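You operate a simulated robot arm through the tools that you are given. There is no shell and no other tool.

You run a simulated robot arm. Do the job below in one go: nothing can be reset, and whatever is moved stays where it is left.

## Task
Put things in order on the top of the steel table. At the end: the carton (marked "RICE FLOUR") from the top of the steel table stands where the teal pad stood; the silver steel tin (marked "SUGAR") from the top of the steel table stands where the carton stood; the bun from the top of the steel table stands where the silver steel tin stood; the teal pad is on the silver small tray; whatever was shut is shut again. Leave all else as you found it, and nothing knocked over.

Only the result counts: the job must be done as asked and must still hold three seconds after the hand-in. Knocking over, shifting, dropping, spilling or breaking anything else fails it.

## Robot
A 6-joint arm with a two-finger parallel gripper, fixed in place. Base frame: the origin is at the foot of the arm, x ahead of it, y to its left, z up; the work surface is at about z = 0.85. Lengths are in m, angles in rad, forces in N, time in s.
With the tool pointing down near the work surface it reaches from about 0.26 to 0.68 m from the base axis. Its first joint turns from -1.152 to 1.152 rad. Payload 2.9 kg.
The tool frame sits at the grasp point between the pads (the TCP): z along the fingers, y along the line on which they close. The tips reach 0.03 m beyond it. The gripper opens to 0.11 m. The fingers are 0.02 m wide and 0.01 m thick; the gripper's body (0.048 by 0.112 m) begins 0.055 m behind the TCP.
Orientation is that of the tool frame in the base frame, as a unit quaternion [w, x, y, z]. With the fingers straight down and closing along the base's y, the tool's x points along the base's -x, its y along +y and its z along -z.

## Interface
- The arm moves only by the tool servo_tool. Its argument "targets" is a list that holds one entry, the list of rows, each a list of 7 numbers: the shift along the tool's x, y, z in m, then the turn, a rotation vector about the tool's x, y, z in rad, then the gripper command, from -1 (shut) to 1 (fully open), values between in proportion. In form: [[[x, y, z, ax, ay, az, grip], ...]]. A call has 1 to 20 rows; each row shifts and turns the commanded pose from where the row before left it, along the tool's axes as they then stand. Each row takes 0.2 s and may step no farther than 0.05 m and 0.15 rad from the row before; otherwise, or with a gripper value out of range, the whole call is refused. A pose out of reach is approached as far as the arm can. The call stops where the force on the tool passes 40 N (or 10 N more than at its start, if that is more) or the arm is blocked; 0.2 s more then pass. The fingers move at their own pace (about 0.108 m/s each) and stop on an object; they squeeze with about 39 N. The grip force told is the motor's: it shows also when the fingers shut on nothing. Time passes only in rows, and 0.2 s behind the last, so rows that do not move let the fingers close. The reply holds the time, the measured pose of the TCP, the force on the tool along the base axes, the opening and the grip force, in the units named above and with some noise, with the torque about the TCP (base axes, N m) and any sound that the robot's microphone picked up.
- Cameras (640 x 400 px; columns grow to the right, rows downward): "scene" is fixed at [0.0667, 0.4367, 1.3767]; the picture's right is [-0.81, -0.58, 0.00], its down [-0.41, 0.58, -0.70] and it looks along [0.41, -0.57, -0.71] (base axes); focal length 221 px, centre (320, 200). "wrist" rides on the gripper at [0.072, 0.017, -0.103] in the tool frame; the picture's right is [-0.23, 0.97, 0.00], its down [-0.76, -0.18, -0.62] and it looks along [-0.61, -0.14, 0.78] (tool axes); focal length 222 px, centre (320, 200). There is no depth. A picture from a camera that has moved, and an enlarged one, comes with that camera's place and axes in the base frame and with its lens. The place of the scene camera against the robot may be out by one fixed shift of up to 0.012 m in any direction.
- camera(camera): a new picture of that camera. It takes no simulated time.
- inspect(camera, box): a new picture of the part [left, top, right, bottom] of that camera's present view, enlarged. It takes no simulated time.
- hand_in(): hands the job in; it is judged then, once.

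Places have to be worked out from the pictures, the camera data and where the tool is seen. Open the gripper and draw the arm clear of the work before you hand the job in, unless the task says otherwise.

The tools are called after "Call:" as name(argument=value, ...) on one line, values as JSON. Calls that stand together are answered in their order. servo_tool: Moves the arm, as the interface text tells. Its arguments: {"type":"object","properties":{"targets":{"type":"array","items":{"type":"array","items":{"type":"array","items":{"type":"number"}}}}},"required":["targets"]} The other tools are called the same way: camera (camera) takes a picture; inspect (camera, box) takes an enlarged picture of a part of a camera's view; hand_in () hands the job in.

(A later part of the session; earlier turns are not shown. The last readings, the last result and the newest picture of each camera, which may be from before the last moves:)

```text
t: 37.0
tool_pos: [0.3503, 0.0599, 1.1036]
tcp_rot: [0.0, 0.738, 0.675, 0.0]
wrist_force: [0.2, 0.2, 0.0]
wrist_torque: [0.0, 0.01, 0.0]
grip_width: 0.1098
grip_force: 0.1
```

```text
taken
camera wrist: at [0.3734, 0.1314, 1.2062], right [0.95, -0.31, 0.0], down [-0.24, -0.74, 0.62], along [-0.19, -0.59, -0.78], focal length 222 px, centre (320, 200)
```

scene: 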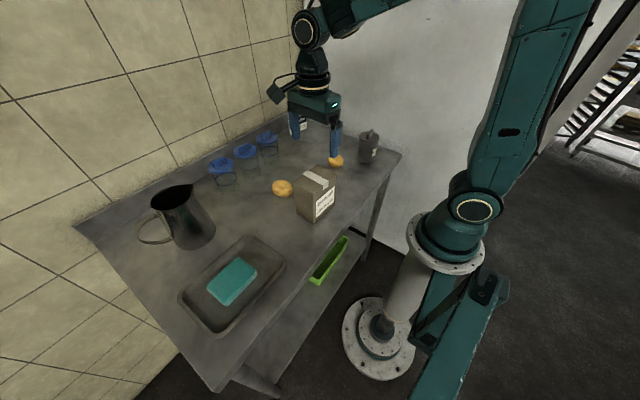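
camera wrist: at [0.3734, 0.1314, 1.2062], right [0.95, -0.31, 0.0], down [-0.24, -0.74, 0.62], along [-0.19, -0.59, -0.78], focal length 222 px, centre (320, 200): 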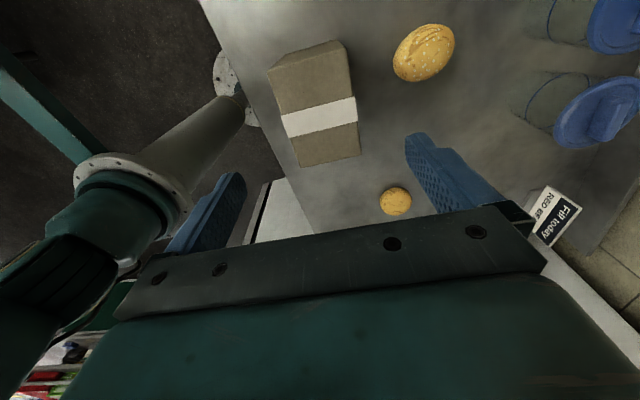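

The carton stands on the pad's spot. Next is the tin near (0.35, -0.29); I move to where the wrist camera sees it.

Call:
servo_tool(targets=[[[-0.0415, 0.0077, 0, 0, 0, 0, 1], [-0.0415, 0.0077, 0, 0, 0, 0, 1], [-0.0415, 0.0077, 0, 0, 0, 0, 1], [-0.0415, 0.0077, 0, 0, 0, 0, 1], [-0.0415, 0.0077, 0, 0, 0, 0, 1], [0, 0, 0, 0, 0, 0, 1]]])

Call:
camera(camera="wrist")

Call:
inspect(camera="wrist", box=[220, 40, 420, 230])

```text
t: 38.4
tool_pos: [0.3706, -0.1498, 1.101]
tcp_rot: [-0.001, 0.738, 0.675, -0.001]
wrist_force: [0.6, 0.0, 0.8]
wrist_torque: [0.0, 0.0, -0.03]
grip_width: 0.1098
grip_force: 0.1
```

```text
taken
camera wrist: at [0.394, -0.0801, 1.2035], right [0.95, -0.31, 0.0], down [-0.24, -0.74, 0.62], along [-0.19, -0.59, -0.78], focal length 222 px, centre (320, 200)
```

wrist: 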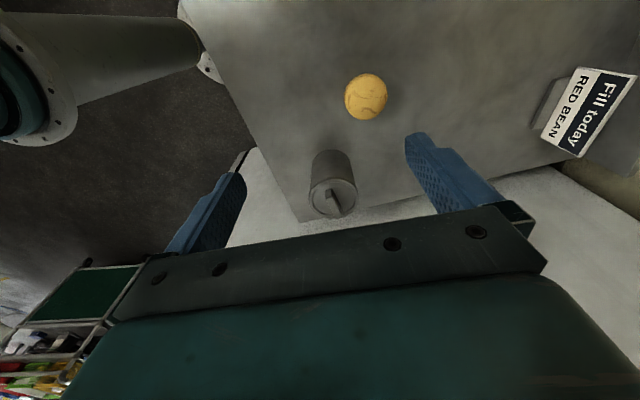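

```text
2.11 times, centred on (320, 135) of wrist
camera zoom: at [0.394, -0.0801, 1.2035], right [0.95, -0.31, 0.0], down [-0.24, -0.74, 0.62], along [-0.19, -0.59, -0.78], focal length 468 px, centre (320, 337)
```

zoom: 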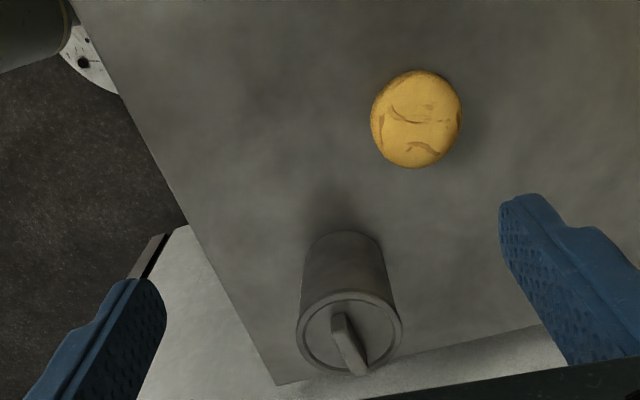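

The tin stands near (0.353, -0.280), about 0.093 m tall and 0.07–0.077 m across, with a bar handle on its lid. I zoom to see the rim and handle.

Call:
inspect(camera="wrist", box=[296, 140, 366, 226])

Call:
inspect(camera="scene", box=[350, 120, 390, 170])

```text
4.65 times, centred on (331, 183) of wrist
camera zoom: at [0.394, -0.0801, 1.2035], right [0.95, -0.31, 0.0], down [-0.24, -0.74, 0.62], along [-0.19, -0.59, -0.78], focal length 1033 px, centre (269, 279)
```

zoom: 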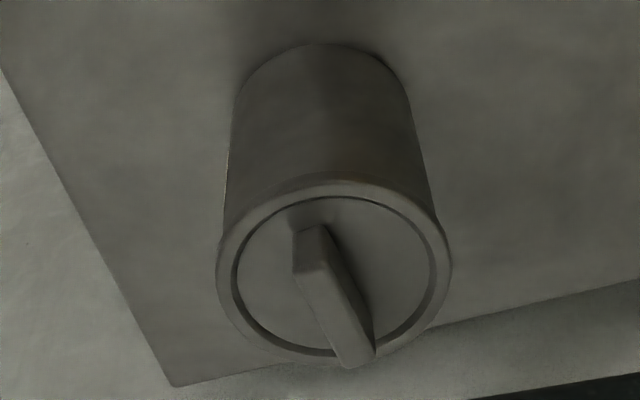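

```text
8.00 times, centred on (370, 145) of scene
camera zoom: at [0.0667, 0.4367, 1.3767], right [-0.81, -0.58, 0.0], down [-0.41, 0.58, -0.7], along [0.41, -0.57, -0.71], focal length 1766 px, centre (-80, 640)
```

zoom: 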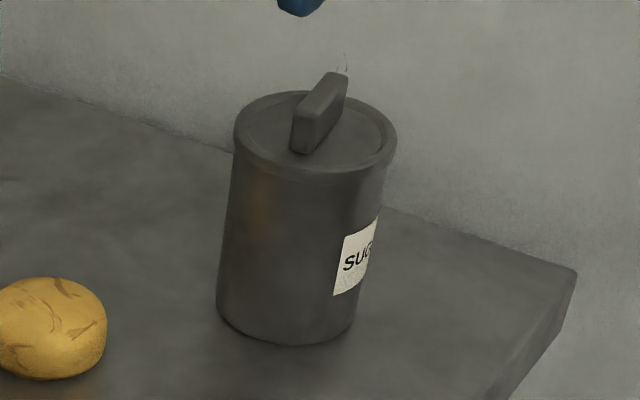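

The tin's rim (top at z of about 0.941) stands out some 3 mm past its body, and the handle reaches about z = 0.967. I move above it first, with fingertips clear of the handle, and look again.

Call:
servo_tool(targets=[[[-0.0333, -0.0018, 0.005, 0, 0, 0, 1], [-0.0333, -0.0018, 0.015, 0, 0, 0, 1], [-0.0333, -0.0018, 0.02, 0, 0, 0, 1], [-0.0333, -0.0018, 0.02, 0, 0, 0, 1], [0, 0, 0, 0, 0, 0, 1]]])

Call:
camera(camera="wrist")

Call:
inspect(camera="wrist", box=[230, 70, 420, 230])

Call:
inspect(camera="scene", box=[310, 60, 420, 180])

```text
t: 39.6
tool_pos: [0.3512, -0.2829, 1.0427]
tcp_rot: [0.001, 0.738, 0.675, 0.0]
wrist_force: [-1.0, 0.1, -0.4]
wrist_torque: [0.02, 0.01, -0.01]
grip_width: 0.1101
grip_force: 0.1
```

```text
taken
camera wrist: at [0.3745, -0.2121, 1.1445], right [0.95, -0.31, 0.0], down [-0.24, -0.74, 0.62], along [-0.19, -0.59, -0.78], focal length 222 px, centre (320, 200)
```

wrist: 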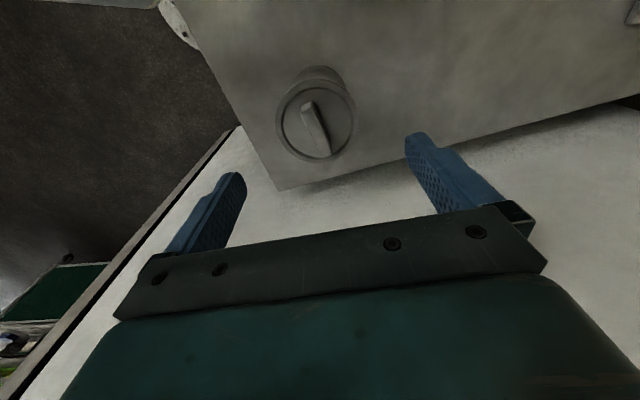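

```text
2.50 times, centred on (325, 150) of wrist
camera zoom: at [0.3745, -0.2121, 1.1445], right [0.95, -0.31, 0.0], down [-0.24, -0.74, 0.62], along [-0.19, -0.59, -0.78], focal length 555 px, centre (308, 325)
```

zoom: 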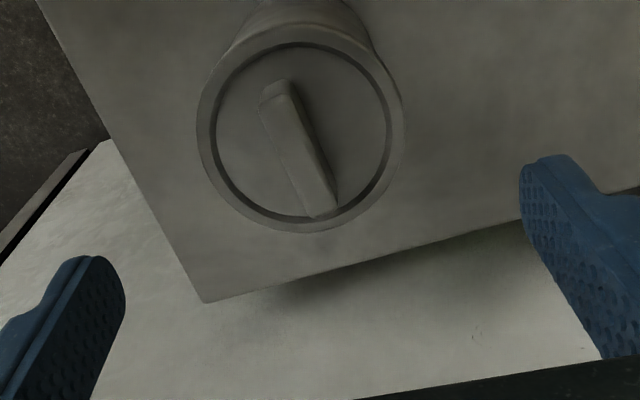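

```text
3.33 times, centred on (365, 120) of scene
camera zoom: at [0.0667, 0.4367, 1.3767], right [-0.81, -0.58, 0.0], down [-0.41, 0.58, -0.7], along [0.41, -0.57, -0.71], focal length 736 px, centre (170, 467)
```

zoom: 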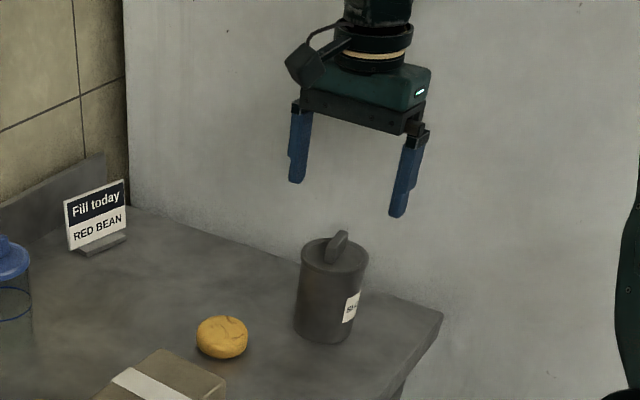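

The rim centre comes out at (0.351, -0.280). I trim by 2 mm and descend to z of about 0.928, leaving room over the handle.

Call:
servo_tool(targets=[[[0.002, 0, 0.03, 0, 0, 0, 1], [0, 0, 0.03, 0, 0, 0, 1], [0, 0, 0.03, 0, 0, 0, 1], [0, 0, 0.015, 0, 0, 0, 1], [0, 0, 0.01, 0, 0, 0, 1], [0, 0, 0, 0, 0, 0, 1]]])

Call:
camera(camera="wrist")

Call:
inspect(camera="scene", box=[330, 90, 410, 180])

```text
t: 41.0
tool_pos: [0.3508, -0.2784, 0.9246]
tcp_rot: [0.0, 0.738, 0.675, 0.0]
wrist_force: [-0.2, 0.8, 0.0]
wrist_torque: [0.02, -0.01, 0.03]
grip_width: 0.11
grip_force: 0.1
```

```text
taken
camera wrist: at [0.3738, -0.2083, 1.0283], right [0.95, -0.31, 0.0], down [-0.24, -0.74, 0.62], along [-0.19, -0.59, -0.78], focal length 222 px, centre (320, 200)
```

wrist: 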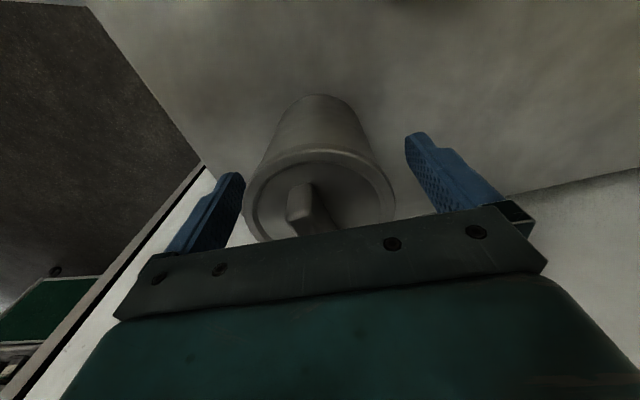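

```text
4.44 times, centred on (370, 135) of scene
camera zoom: at [0.0667, 0.4367, 1.3767], right [-0.81, -0.58, 0.0], down [-0.41, 0.58, -0.7], along [0.41, -0.57, -0.71], focal length 981 px, centre (98, 489)
```

zoom: 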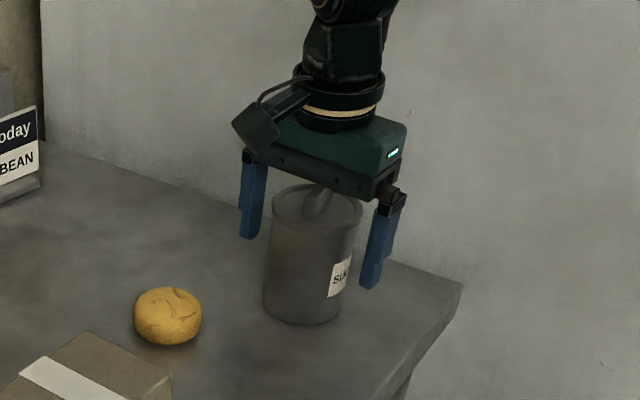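

The handle clears the gripper body and the tin sits between the fingers. I close.

Call:
servo_tool(targets=[[[0, 0, 0, 0, 0, 0, -1], [0, 0, 0, 0, 0, 0, -1], [0, 0, 0, 0, 0, 0, -1], [0, 0, 0, 0, 0, 0, -1]]])

Call:
camera(camera="wrist")

Call:
inspect(camera="scene", box=[330, 90, 410, 180])

```text
t: 42.0
tool_pos: [0.3508, -0.2789, 0.9252]
tcp_rot: [0.0, 0.737, 0.676, 0.0]
wrist_force: [-0.3, -0.3, 0.3]
wrist_torque: [0.02, 0.0, 0.03]
grip_width: 0.0725
grip_force: 38.7
heard: snap
```

```text
taken
camera wrist: at [0.3738, -0.2083, 1.0286], right [0.95, -0.31, 0.0], down [-0.24, -0.74, 0.62], along [-0.19, -0.59, -0.78], focal length 222 px, centre (320, 200)
```

wrist: 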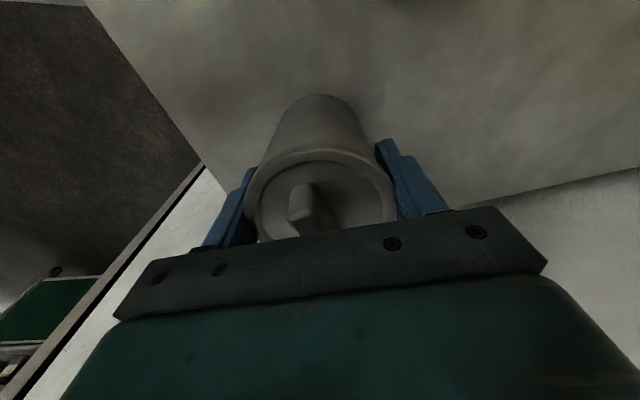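

```text
4.44 times, centred on (370, 135) of scene
camera zoom: at [0.0667, 0.4367, 1.3767], right [-0.81, -0.58, 0.0], down [-0.41, 0.58, -0.7], along [0.41, -0.57, -0.71], focal length 981 px, centre (98, 489)
```

zoom: 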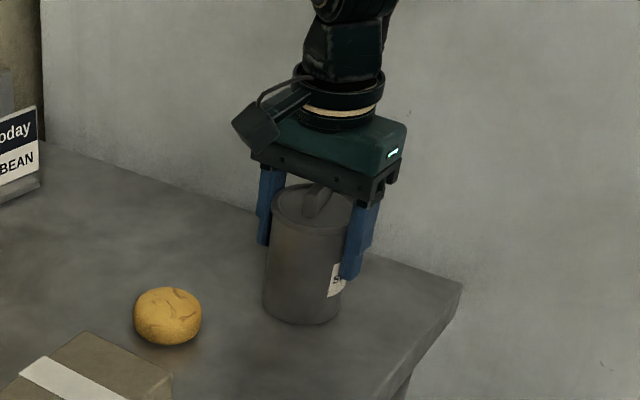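

I heard a snap as the fingers closed (width 0.0725 m). I look closely at the lid before doing anything else.

Call:
inspect(camera="wrist", box=[235, 85, 410, 250])

Call:
inspect(camera="scene", box=[350, 120, 390, 170])

```text
2.42 times, centred on (322, 168) of wrist
camera zoom: at [0.3738, -0.2083, 1.0286], right [0.95, -0.31, 0.0], down [-0.24, -0.74, 0.62], along [-0.19, -0.59, -0.78], focal length 538 px, centre (314, 279)
```

zoom: 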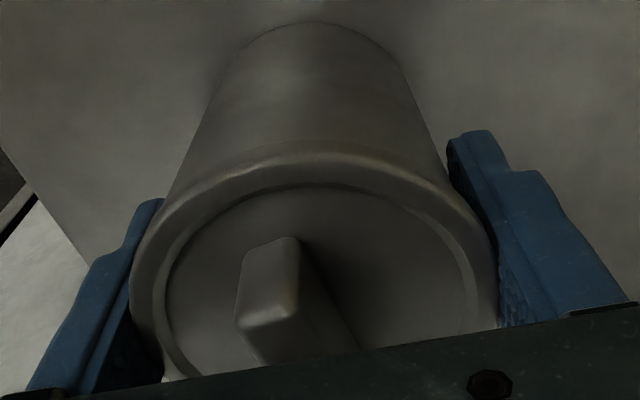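

```text
8.00 times, centred on (370, 145) of scene
camera zoom: at [0.0667, 0.4367, 1.3767], right [-0.81, -0.58, 0.0], down [-0.41, 0.58, -0.7], along [0.41, -0.57, -0.71], focal length 1766 px, centre (-80, 640)
```

zoom: 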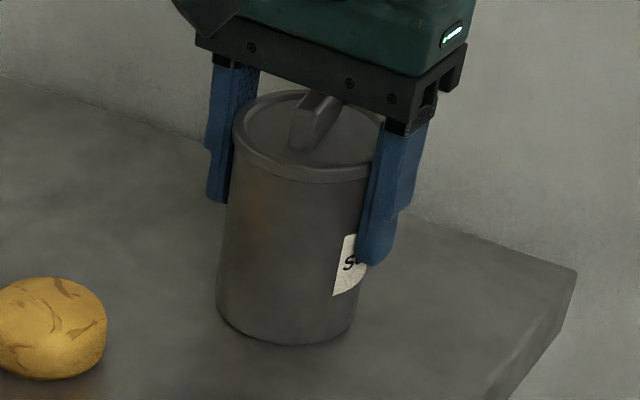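

The lid looks in place, though the snap suggests its catch may have let go. I lift by only about 6 mm to learn whether the whole tin comes along.

Call:
servo_tool(targets=[[[0, 0, -0.002, 0, 0, 0, -1], [0, 0, -0.002, 0, 0, 0, -1], [0, 0, -0.002, 0, 0, 0, -1], [0, 0, 0, 0, 0, 0, -1], [0, 0, 0, 0, 0, 0, -1]]])

Call:
inspect(camera="wrist", box=[235, 85, 410, 250])

Call:
inspect(camera="scene", box=[350, 120, 390, 170])

```text
t: 43.2
tool_pos: [0.3516, -0.2794, 0.9324]
tcp_rot: [0.0, 0.737, 0.676, -0.001]
wrist_force: [-0.8, 0.2, -0.6]
wrist_torque: [-0.02, 0.0, 0.03]
grip_width: 0.0729
grip_force: 39.2
```

```text
2.42 times, centred on (322, 168) of wrist
camera zoom: at [0.3744, -0.2092, 1.0347], right [0.95, -0.31, 0.0], down [-0.24, -0.74, 0.62], along [-0.19, -0.59, -0.78], focal length 538 px, centre (314, 279)
```

zoom: 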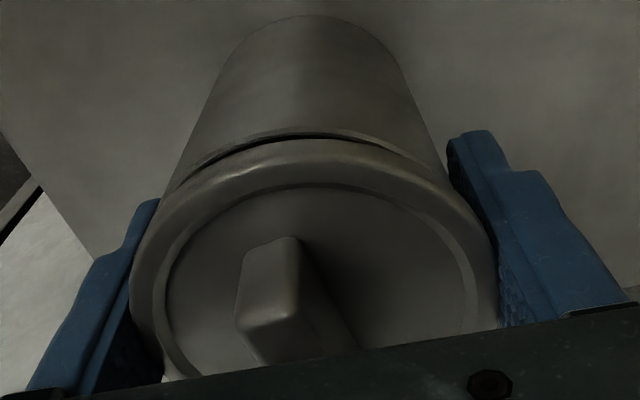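

```text
8.00 times, centred on (370, 145) of scene
camera zoom: at [0.0667, 0.4367, 1.3767], right [-0.81, -0.58, 0.0], down [-0.41, 0.58, -0.7], along [0.41, -0.57, -0.71], focal length 1766 px, centre (-80, 640)
```

zoom: 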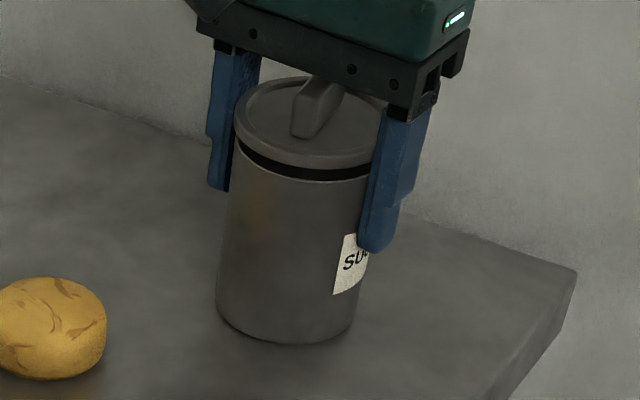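

Only the lid came up: it is a separate push-on lid held by its rim. I lower it straight back and press it home, listening for the snap.

Call:
servo_tool(targets=[[[0, 0, 0.002, 0, 0, 0, -1], [0, 0, 0.002, 0, 0, 0, -1], [0, 0, 0.002, 0, 0, 0, -1], [0, 0, 0.001, 0, 0, 0, -1], [0, 0, 0, 0, 0, 0, -1]]])

Call:
inspect(camera="scene", box=[350, 120, 390, 170])

```text
t: 44.4
tool_pos: [0.3514, -0.2801, 0.9251]
tcp_rot: [0.0, 0.737, 0.676, 0.0]
wrist_force: [1.1, -0.1, 2.6]
wrist_torque: [-0.01, -0.07, 0.0]
grip_width: 0.0726
grip_force: 39.2
```

```text
8.00 times, centred on (370, 145) of scene
camera zoom: at [0.0667, 0.4367, 1.3767], right [-0.81, -0.58, 0.0], down [-0.41, 0.58, -0.7], along [0.41, -0.57, -0.71], focal length 1766 px, centre (-80, 640)
```

zoom: 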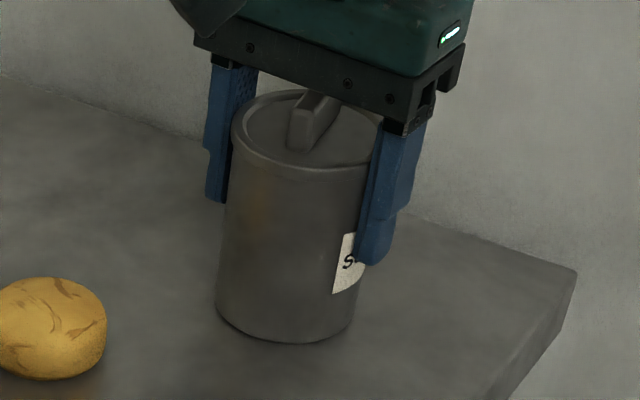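

The lid is back on its seat with light contact. I press further in 1 mm steps for the snap.

Call:
servo_tool(targets=[[[0, 0, 0.001, 0, 0, 0, -1], [0, 0, 0.001, 0, 0, 0, -1], [0, 0, 0.001, 0, 0, 0, -1], [0, 0, 0, 0, 0, 0, -1]]])

```text
t: 45.3
tool_pos: [0.3537, -0.2799, 0.9259]
tcp_rot: [0.002, 0.737, 0.676, 0.0]
wrist_force: [-2.2, 0.8, 5.6]
wrist_torque: [0.03, 0.11, -0.02]
grip_width: 0.0722
grip_force: 38.4
stopped in row 4: the force on the tool passed its limit at 42 N (the readings are from after the stop); the commanded pose is now the measured one
```

The press reached 42 N with no snap heard. I look at the seat of the lid.

Call:
inspect(camera="scene", box=[350, 120, 390, 170])

Call:
inspect(camera="wrist", box=[235, 85, 410, 250])

```text
8.00 times, centred on (370, 145) of scene
camera zoom: at [0.0666, 0.4368, 1.3767], right [-0.81, -0.58, 0.0], down [-0.41, 0.58, -0.7], along [0.41, -0.57, -0.71], focal length 1766 px, centre (-80, 640)
```

zoom: 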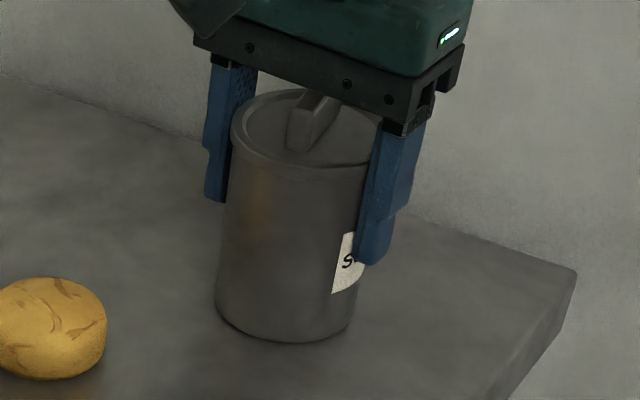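

```text
2.42 times, centred on (322, 168) of wrist
camera zoom: at [0.3751, -0.2093, 1.0275], right [0.95, -0.31, 0.0], down [-0.25, -0.74, 0.62], along [-0.19, -0.59, -0.78], focal length 538 px, centre (314, 279)
```

zoom: 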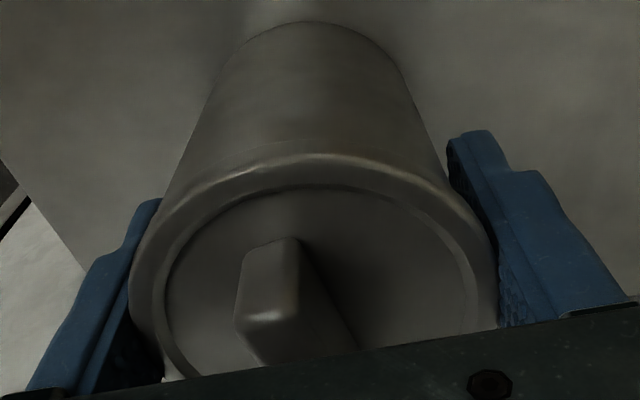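

The lid is visibly flush on the body. I let go and rise a little to see it free of the fingers.

Call:
servo_tool(targets=[[[0, 0, 0, 0, 0, 0, 1], [0, 0, 0, 0, 0, 0, 1], [0, 0, 0, 0, 0, 0, 1], [0, 0, -0.03, 0, 0, 0, 1], [0, 0, -0.04, 0, 0, 0, 1], [0, 0, -0.04, 0, 0, 0, 1], [0, 0, 0, 0, 0, 0, 1]]])

Call:
camera(camera="wrist")

Call:
inspect(camera="wrist", box=[230, 70, 420, 230])

Call:
inspect(camera="scene", box=[350, 120, 390, 170])

```text
t: 46.9
tool_pos: [0.3537, -0.2805, 1.0353]
tcp_rot: [0.002, 0.737, 0.676, 0.0]
wrist_force: [-0.6, -0.4, -0.3]
wrist_torque: [-0.01, -0.04, -0.01]
grip_width: 0.1097
grip_force: 0.1
heard: snap
```

```text
taken
camera wrist: at [0.3755, -0.2103, 1.1371], right [0.95, -0.31, 0.0], down [-0.25, -0.74, 0.62], along [-0.19, -0.59, -0.78], focal length 222 px, centre (320, 200)
```

wrist: 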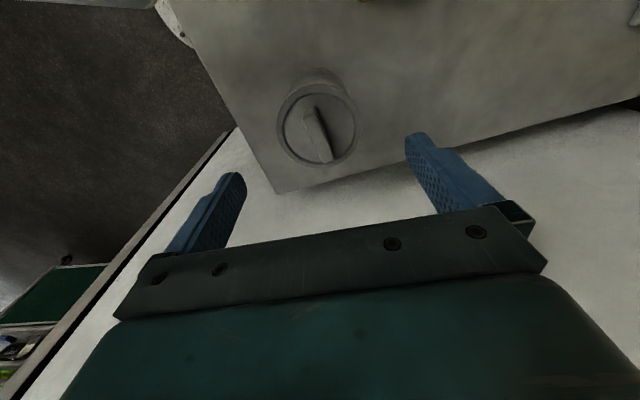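

```text
2.50 times, centred on (325, 150) of wrist
camera zoom: at [0.3755, -0.2103, 1.1371], right [0.95, -0.31, 0.0], down [-0.25, -0.74, 0.62], along [-0.19, -0.59, -0.78], focal length 555 px, centre (308, 325)
```

zoom: 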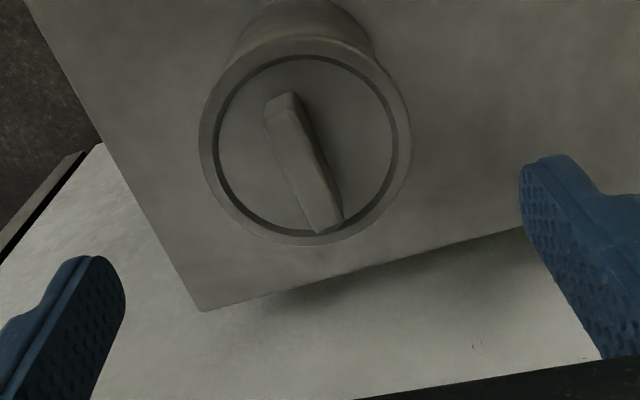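

```text
8.00 times, centred on (370, 145) of scene
camera zoom: at [0.0667, 0.4367, 1.3767], right [-0.81, -0.58, 0.0], down [-0.41, 0.58, -0.7], along [0.41, -0.57, -0.71], focal length 1766 px, centre (-80, 640)
```

zoom: 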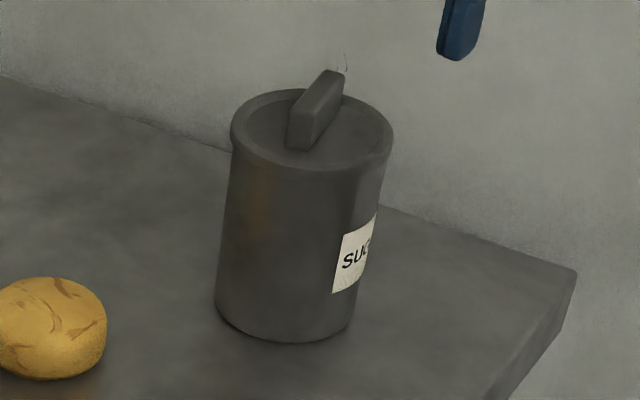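

The snap came again on release, so the lid has locked back on: squeezing the lid frees it, and letting go while seated locks it. The tin must therefore be gripped on its body below the lid, with the tool tilted so the fingers pass beneath the rim. I move to open space and turn the wrist so the camera will be on top when tilting.

Call:
servo_tool(targets=[[[0.0384, 0.0082, -0.0162, 0, 0, 0, 1], [0.0384, 0.0082, -0.0162, 0, 0, 0, 1], [0.0384, 0.0082, -0.0162, 0, 0, 0, 1], [0.0384, 0.0082, -0.0162, 0, 0, 0, 1], [0, 0, 0, 0, 0, -0.15, 1], [0, 0, 0, 0, 0, -0.15, 1], [0, 0, 0, 0, 0, -0.15, 1], [0, 0, 0, 0, 0, -0.15, 1], [0, 0, 0, 0, 0, -0.15, 1], [0, 0, 0, 0, 0, -0.15, 1], [0, 0, 0, 0, 0, -0.15, 1], [0, 0, 0, 0, 0, -0.15, 1], [0, 0, 0, 0, 0, -0.15, 1], [0, 0, 0, 0, 0, -0.15, 1], [0, 0, 0, 0, 0, -0.15, 1], [0, 0, 0, 0, 0, -0.15, 1], [0, 0, 0, 0, 0, -0.15, 1], [0, 0, 0, 0, 0, -0.15, 1], [0, 0, 0, 0, 0, -0.15, 1], [0, 0, 0, 0, 0, -0.15, 1]]])

```text
t: 51.1
tool_pos: [0.3976, -0.1293, 1.0987]
tcp_rot: [0.001, -0.362, 0.932, -0.002]
wrist_force: [-0.4, -0.5, -0.7]
wrist_torque: [0.04, 0.01, -0.02]
grip_width: 0.1103
grip_force: 0.0
```

The turn works so far (yaw 0.74). I go on to 1.94.

Call:
servo_tool(targets=[[[0, 0, 0, 0, 0, -0.15, 1], [0, 0, 0, 0, 0, -0.15, 1], [0, 0, 0, 0, 0, -0.15, 1], [0, 0, 0, 0, 0, -0.15, 1], [0, 0, 0, 0, 0, -0.15, 1], [0, 0, 0, 0, 0, -0.15, 1], [0, 0, 0, 0, 0, -0.15, 1], [0, 0, 0, 0, 0, -0.15, 1], [0, 0, 0, 0, 0, 0, 1]]])

Call:
camera(camera="scene")

```text
t: 53.1
tool_pos: [0.3984, -0.1302, 1.0984]
tcp_rot: [0.0, 0.825, -0.565, 0.003]
wrist_force: [0.1, -0.2, 0.5]
wrist_torque: [-0.03, 0.01, -0.01]
grip_width: 0.1099
grip_force: 0.1
```

```text
taken
```

scene: 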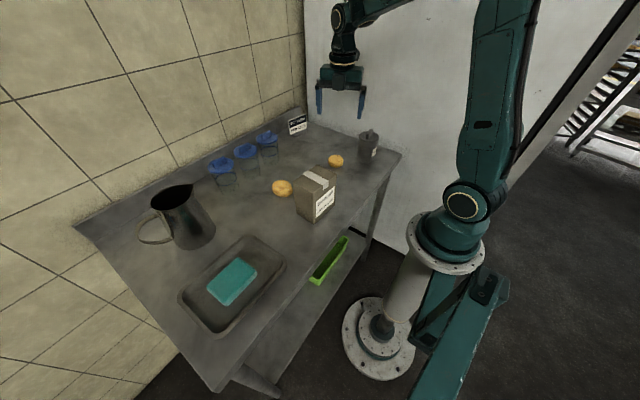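

Yaw is now 1.94 as wanted. I tilt the tool step by step, up to about 1.05 rad.

Call:
servo_tool(targets=[[[0, 0, 0, 0, 0.15, 0, 1], [0, 0, 0, 0, 0.15, 0, 1], [0, 0, 0, 0, 0.15, 0, 1], [0, 0, 0, 0, 0.15, 0, 1], [0, 0, 0, 0, 0.15, 0, 1], [0, 0, 0, 0, 0.15, 0, 1], [0, 0, 0, 0, 0.15, 0, 1], [0, 0, 0, 0, 0, 0, 1]]])

Call:
camera(camera="scene")

Call:
camera(camera="wrist")

```text
t: 54.9
tool_pos: [0.3989, -0.1287, 1.1002]
tcp_rot: [0.284, 0.712, -0.489, 0.417]
wrist_force: [-0.3, 0.6, 0.0]
wrist_torque: [0.01, 0.02, 0.0]
grip_width: 0.1099
grip_force: 0.1
```

```text
taken
```

scene: 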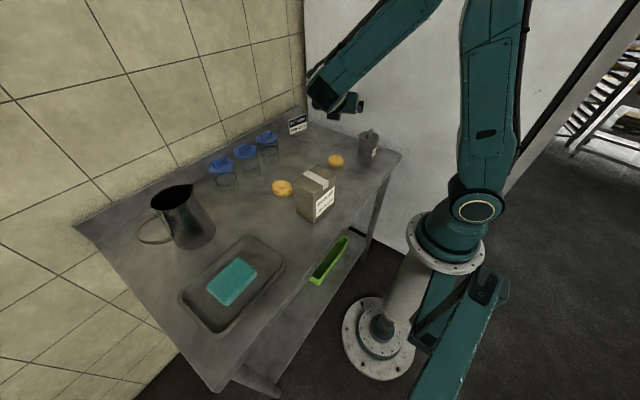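

```text
taken
camera wrist: at [0.3628, -0.0855, 1.2127], right [-0.95, -0.25, -0.2], down [-0.16, 0.92, -0.36], along [0.27, -0.3, -0.91], focal length 222 px, centre (320, 200)
```

wrist: 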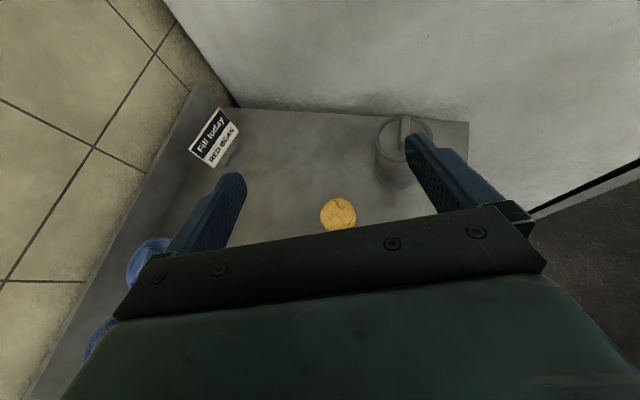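

The tilted pose is reachable. The tool now points along about (0.32, -0.81, -0.49). I come down partway towards a stand-off on the tin's near side and check the arm's clearance to the carton.

Call:
servo_tool(targets=[[[-0.0248, 0.0194, 0.0192, 0, 0, 0, 1], [-0.0248, 0.0194, 0.0192, 0, 0, 0, 1], [-0.0248, 0.0194, 0.0192, 0, 0, 0, 1], [0, 0, 0, 0, 0, 0, 1]]])

Call:
camera(camera="scene")

Call:
camera(camera="wrist")

```text
t: 55.9
tool_pos: [0.3489, -0.1612, 1.0047]
tcp_rot: [0.284, 0.713, -0.489, 0.416]
wrist_force: [-0.9, 0.5, -0.2]
wrist_torque: [0.0, 0.0, -0.01]
grip_width: 0.1101
grip_force: 0.1
```

```text
taken
```

scene: 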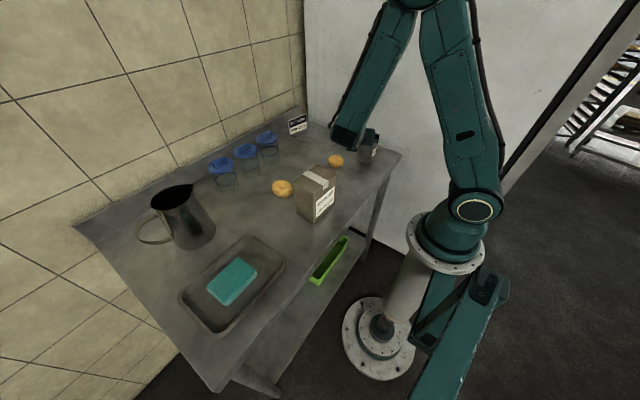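

```text
taken
camera wrist: at [0.3128, -0.1182, 1.1174], right [-0.95, -0.25, -0.2], down [-0.16, 0.92, -0.35], along [0.27, -0.3, -0.91], focal length 222 px, centre (320, 200)
```

wrist: 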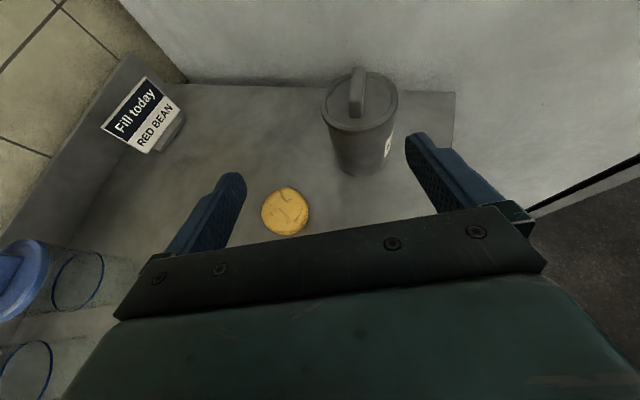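

The tin's centre reads about (0.352, -0.280) and its lid top about z = 0.95. To keep the wrist well away from the carton, I move across at this height first and then straddle the tin from above.

Call:
servo_tool(targets=[[[0.017, 0.0134, 0.0279, 0, 0, 0, 1], [0.017, 0.0134, 0.0279, 0, 0, 0, 1], [0.017, 0.0134, 0.0279, 0, 0, 0, 1], [0, 0, 0, 0, 0, 0, 1]]])

Call:
camera(camera="scene")

Call:
camera(camera="wrist")

```text
t: 56.9
tool_pos: [0.3476, -0.2693, 1.0095]
tcp_rot: [0.283, 0.713, -0.489, 0.415]
wrist_force: [0.1, -0.1, -0.4]
wrist_torque: [0.01, 0.01, -0.03]
grip_width: 0.1098
grip_force: 0.0
```

```text
taken
```

scene: 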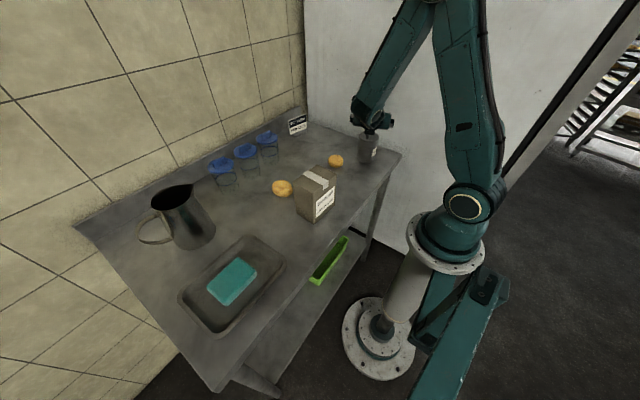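

```text
taken
camera wrist: at [0.3115, -0.2255, 1.1226], right [-0.95, -0.25, -0.2], down [-0.17, 0.92, -0.35], along [0.27, -0.3, -0.91], focal length 222 px, centre (320, 200)
```

wrist: 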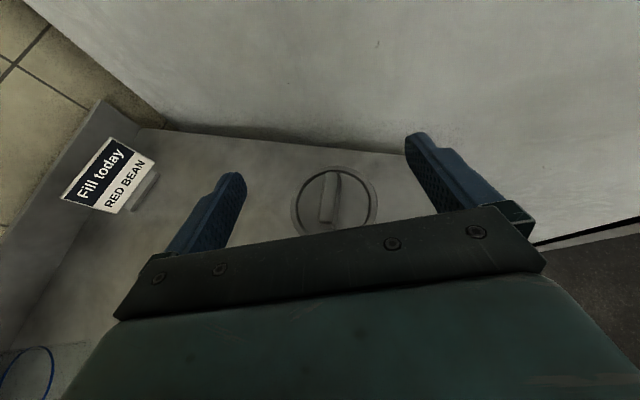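

The lid lies between the fingers, roughly centred. I go straight down in two stages, checking halfway.

Call:
servo_tool(targets=[[[-0.02, 0.0003, 0.0108, 0, 0, 0, 1], [-0.02, 0.0003, 0.0108, 0, 0, 0, 1], [-0.02, 0.0003, 0.0108, 0, 0, 0, 1], [0, 0, 0, 0, 0, 0, 1]]])

Call:
camera(camera="wrist")

Call:
inspect(camera="scene", box=[330, 90, 410, 180])

```text
t: 57.9
tool_pos: [0.3466, -0.267, 0.9416]
tcp_rot: [0.283, 0.713, -0.489, 0.415]
wrist_force: [0.3, -0.4, 0.3]
wrist_torque: [-0.03, -0.01, 0.0]
grip_width: 0.1101
grip_force: 0.0
```

```text
taken
camera wrist: at [0.3105, -0.2229, 1.0545], right [-0.95, -0.25, -0.2], down [-0.16, 0.92, -0.35], along [0.27, -0.3, -0.91], focal length 222 px, centre (320, 200)
```

wrist: 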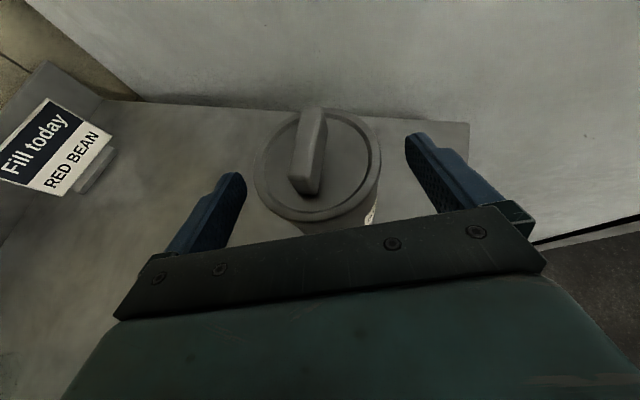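

```text
4.44 times, centred on (370, 135) of scene
camera zoom: at [0.0667, 0.4367, 1.3767], right [-0.81, -0.58, 0.0], down [-0.41, 0.58, -0.7], along [0.41, -0.57, -0.71], focal length 981 px, centre (98, 489)
```

zoom: 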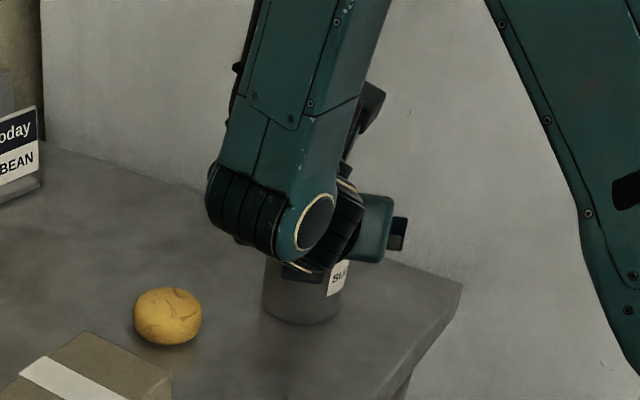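

Rim centre is (0.350, -0.280) with its top near 0.946, and clearances look right. I descend the rest of the way.

Call:
servo_tool(targets=[[[-0.0131, 0.0003, 0.0074, 0, 0, 0, 1], [-0.0131, 0.0003, 0.0074, 0, 0, 0, 1], [-0.0131, 0.0003, 0.0074, 0, 0, 0, 1], [0, 0, 0, 0, 0, 0, 1]]])

Call:
camera(camera="wrist")

Call:
inspect(camera="scene", box=[330, 90, 410, 180])

```text
t: 58.9
tool_pos: [0.3458, -0.2678, 0.8959]
tcp_rot: [0.283, 0.713, -0.489, 0.416]
wrist_force: [0.7, 0.0, 0.4]
wrist_torque: [0.0, -0.02, 0.01]
grip_width: 0.1101
grip_force: 0.0
```

```text
taken
camera wrist: at [0.3101, -0.2239, 1.0093], right [-0.95, -0.25, -0.2], down [-0.16, 0.92, -0.35], along [0.27, -0.3, -0.91], focal length 222 px, centre (320, 200)
```

wrist: 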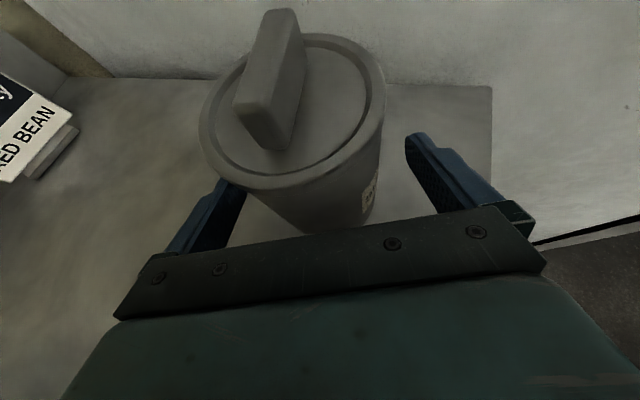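

```text
4.44 times, centred on (370, 135) of scene
camera zoom: at [0.0667, 0.4367, 1.3767], right [-0.81, -0.58, 0.0], down [-0.41, 0.58, -0.7], along [0.41, -0.57, -0.71], focal length 981 px, centre (98, 489)
```

zoom: 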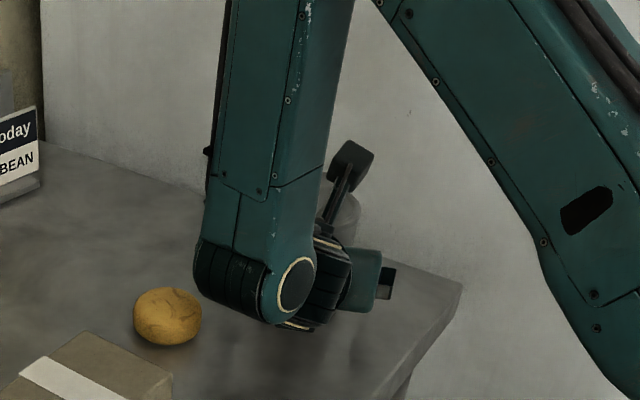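

The fingers lie on either side of the tin's body, beneath the lid. I close and listen for any snap.

Call:
servo_tool(targets=[[[0, 0, 0, 0, 0, 0, -1], [0, 0, 0, 0, 0, 0, -1], [0, 0, 0, 0, 0, 0, -1], [0, 0, 0, 0, 0, 0, -1]]])

Call:
camera(camera="wrist")

```text
t: 59.9
tool_pos: [0.3456, -0.2673, 0.8957]
tcp_rot: [0.285, 0.712, -0.49, 0.415]
wrist_force: [0.9, -1.0, 0.4]
wrist_torque: [-0.06, 0.02, 0.04]
grip_width: 0.0682
grip_force: 39.2
```

```text
taken
camera wrist: at [0.31, -0.2239, 1.0095], right [-0.95, -0.25, -0.2], down [-0.16, 0.92, -0.35], along [0.27, -0.3, -0.91], focal length 222 px, centre (320, 200)
```

wrist: 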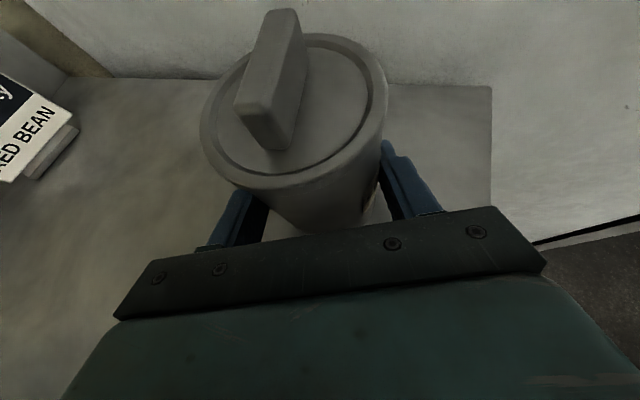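

It holds the body at 0.068 m with no snap. I lift gently straight up and check.

Call:
servo_tool(targets=[[[0.0044, 0, -0.0025, 0, 0, 0, -1], [0.0087, 0, -0.0049, 0, 0, 0, -1], [0.0174, 0, -0.0098, 0, 0, 0, -1], [0.0174, 0, -0.0098, 0, 0, 0, -1], [0, 0, 0, 0, 0, 0, -1]]])

Call:
camera(camera="wrist")

Call:
inspect(camera="scene", box=[330, 90, 410, 180])

```text
t: 61.1
tool_pos: [0.3437, -0.2687, 0.9497]
tcp_rot: [0.283, 0.713, -0.489, 0.415]
wrist_force: [0.4, 0.2, -4.1]
wrist_torque: [0.05, 0.05, 0.01]
grip_width: 0.0681
grip_force: 38.7
```

```text
taken
camera wrist: at [0.3076, -0.2247, 1.0631], right [-0.95, -0.25, -0.2], down [-0.16, 0.92, -0.35], along [0.27, -0.3, -0.91], focal length 222 px, centre (320, 200)
```

wrist: 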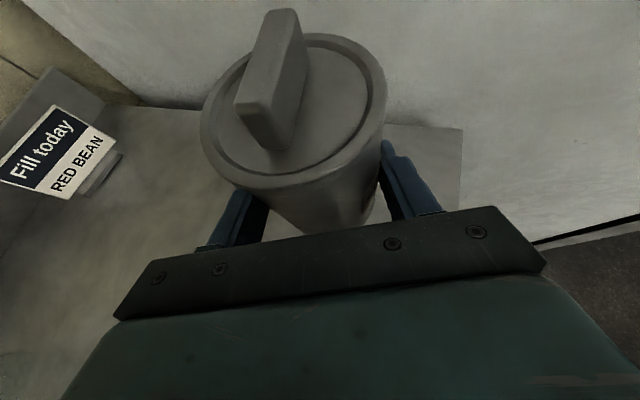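

```text
4.44 times, centred on (370, 135) of scene
camera zoom: at [0.0667, 0.4367, 1.3767], right [-0.81, -0.58, 0.0], down [-0.41, 0.58, -0.7], along [0.41, -0.57, -0.71], focal length 981 px, centre (98, 489)
```

zoom: 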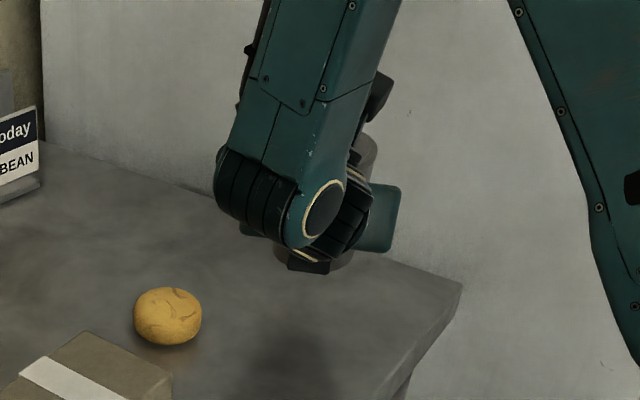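

The whole tin is lifted and upright, lid on. I carry it to the carton's old spot so that its centre comes over (0.5505, -0.300).

Call:
servo_tool(targets=[[[0.0076, -0.026, 0.01053, 0, 0, 0, -1], [0.0076, -0.026, 0.01053, 0, 0, 0, -1], [0.0076, -0.026, 0.01053, 0, 0, 0, -1], [0.0076, -0.026, 0.01053, 0, 0, 0, -1], [0.0076, -0.026, 0.01053, 0, 0, 0, -1], [0.0076, -0.026, 0.01053, 0, 0, 0, -1], [0.0076, -0.026, 0.01053, 0, 0, 0, -1], [0, 0, 0, 0, 0, 0, -1]]])

Call:
camera(camera="wrist")

Call:
camera(camera="scene")

```text
t: 62.9
tool_pos: [0.5458, -0.2864, 0.9604]
tcp_rot: [0.284, 0.713, -0.489, 0.415]
wrist_force: [0.9, -0.4, -3.8]
wrist_torque: [0.06, 0.03, -0.01]
grip_width: 0.0681
grip_force: 38.5
```

```text
taken
camera wrist: at [0.5108, -0.2425, 1.0735], right [-0.95, -0.25, -0.2], down [-0.16, 0.92, -0.35], along [0.27, -0.3, -0.91], focal length 222 px, centre (320, 200)
```

wrist: 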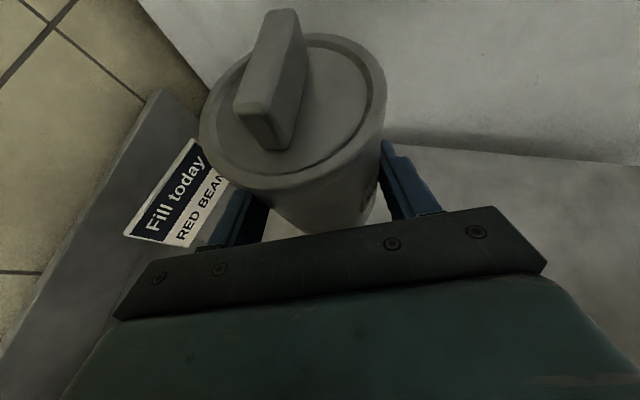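

```text
taken
```

scene: 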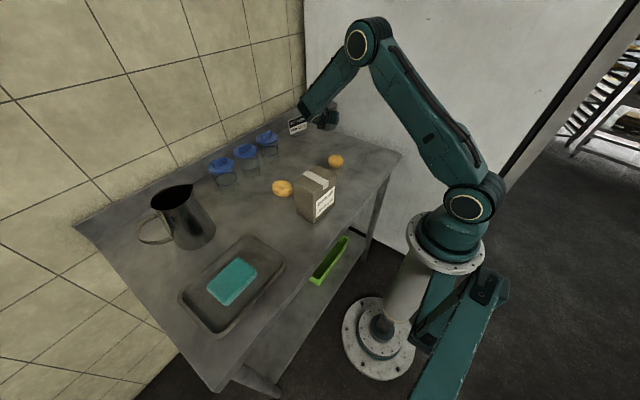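

The tin hangs over the spot and the sign is clear of it by several centimetres. I lower it straight down to just above the table.

Call:
servo_tool(targets=[[[-0.0174, 0, 0.0098, 0, 0, 0, -1], [-0.0174, 0, 0.0098, 0, 0, 0, -1], [-0.0131, 0, 0.0074, 0, 0, 0, -1], [-0.0044, 0, 0.0025, 0, 0, 0, -1], [0, 0, 0, 0, 0, 0, -1]]])

```text
t: 64.1
tool_pos: [0.5472, -0.2856, 0.9]
tcp_rot: [0.283, 0.713, -0.489, 0.416]
wrist_force: [-0.8, -0.4, -4.0]
wrist_torque: [0.05, 0.0, 0.02]
grip_width: 0.0678
grip_force: 38.7
```

The tin is about 4 mm above the table. I continue in 1 mm steps until the weight comes off.

Call:
servo_tool(targets=[[[-0.0017, 0, 0.001, 0, 0, 0, -1], [-0.0009, 0, 0.0005, 0, 0, 0, -1], [-0.0009, 0, 0.0005, 0, 0, 0, -1], [0, 0, 0, 0, 0, 0, -1]]])

```text
t: 65.1
tool_pos: [0.547, -0.2858, 0.8957]
tcp_rot: [0.283, 0.713, -0.489, 0.415]
wrist_force: [-0.7, 0.7, -3.1]
wrist_torque: [0.08, 0.01, 0.0]
grip_width: 0.0679
grip_force: 39.5
```

Call:
servo_tool(targets=[[[-0.0009, 0, 0.0005, 0, 0, 0, -1], [-0.0009, 0, 0.0005, 0, 0, 0, -1], [0, 0, 0, 0, 0, 0, -1]]])

```text
t: 65.9
tool_pos: [0.5458, -0.2855, 0.8966]
tcp_rot: [0.283, 0.712, -0.489, 0.417]
wrist_force: [-0.5, 2.6, 8.6]
wrist_torque: [0.36, 0.07, 0.04]
grip_width: 0.0677
grip_force: 38.5
```

The tin rests on the table (8.6 N of contact). I open the fingers and back out along the tool axis.

Call:
servo_tool(targets=[[[0, 0, 0, 0, 0, 0, 1], [0, 0, 0, 0, 0, 0, 1], [0, 0, 0, 0, 0, 0, 1], [0, 0, -0.02, 0, 0, 0, 1], [0, 0, -0.03, 0, 0, 0, 1], [0, 0, -0.04, 0, 0, 0, 1], [0, 0, -0.03, 0, 0, 0, 1], [0, 0, 0, 0, 0, 0, 1]]])

Call:
camera(camera="wrist")

Call:
camera(camera="scene")

```text
t: 67.7
tool_pos: [0.5084, -0.1886, 0.954]
tcp_rot: [0.283, 0.713, -0.489, 0.415]
wrist_force: [-0.1, 0.5, 0.7]
wrist_torque: [-0.02, 0.01, -0.02]
grip_width: 0.1099
grip_force: 0.0
```

```text
taken
camera wrist: at [0.4728, -0.1454, 1.0659], right [-0.95, -0.25, -0.2], down [-0.16, 0.92, -0.35], along [0.27, -0.3, -0.91], focal length 222 px, centre (320, 200)
```

wrist: 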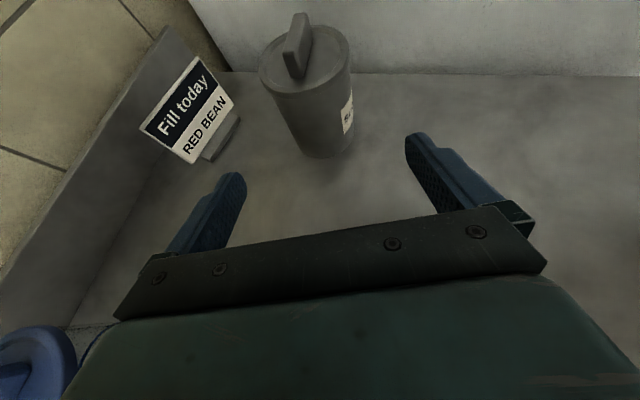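

```text
taken
```

scene: 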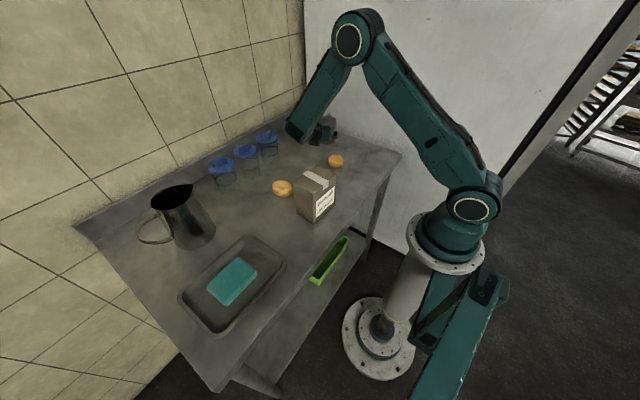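

The tin stands upright with its lid on, and no snap was heard. I rise and bring the tool back to vertical.

Call:
servo_tool(targets=[[[0.0349, 0, -0.0197, 0, 0, 0, 1], [0.0349, 0, -0.0197, 0, 0, 0, 1], [0.0349, 0, -0.0197, 0, 0, 0, 1], [0, 0, 0, 0, -0.15, 0, 1], [0, 0, 0, 0, -0.15, 0, 1], [0, 0, 0, 0, -0.15, 0, 1], [0, 0, 0, 0, -0.15, 0, 1], [0, 0, 0, 0, -0.15, 0, 1], [0, 0, 0, 0, -0.15, 0, 1], [0, 0, 0, 0, -0.15, 0, 1], [0, 0, 0, 0, 0, 0, 1]]])

Call:
camera(camera="wrist")

Call:
inspect(camera="scene", box=[260, 90, 420, 230])

```text
t: 70.1
tool_pos: [0.509, -0.1915, 1.074]
tcp_rot: [0.0, 0.824, -0.566, 0.002]
wrist_force: [-1.2, 0.5, -0.7]
wrist_torque: [0.03, -0.01, 0.01]
grip_width: 0.11
grip_force: 0.0
```

```text
taken
camera wrist: at [0.5184, -0.2638, 1.1769], right [-0.99, -0.14, 0.0], down [-0.11, 0.78, 0.62], along [-0.08, 0.62, -0.78], focal length 222 px, centre (320, 200)
```

wrist: 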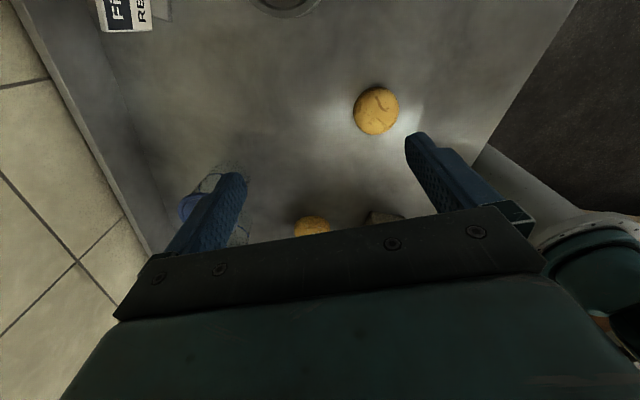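

```text
2.86 times, centred on (340, 160) of scene
camera zoom: at [0.0667, 0.4367, 1.3767], right [-0.81, -0.58, 0.0], down [-0.41, 0.58, -0.7], along [0.41, -0.57, -0.71], focal length 631 px, centre (263, 314)
```

zoom: 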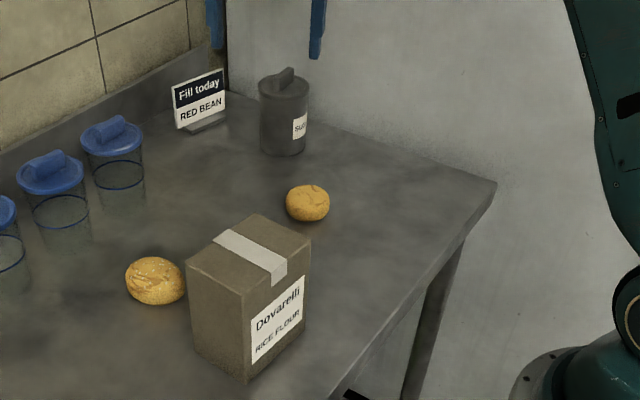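

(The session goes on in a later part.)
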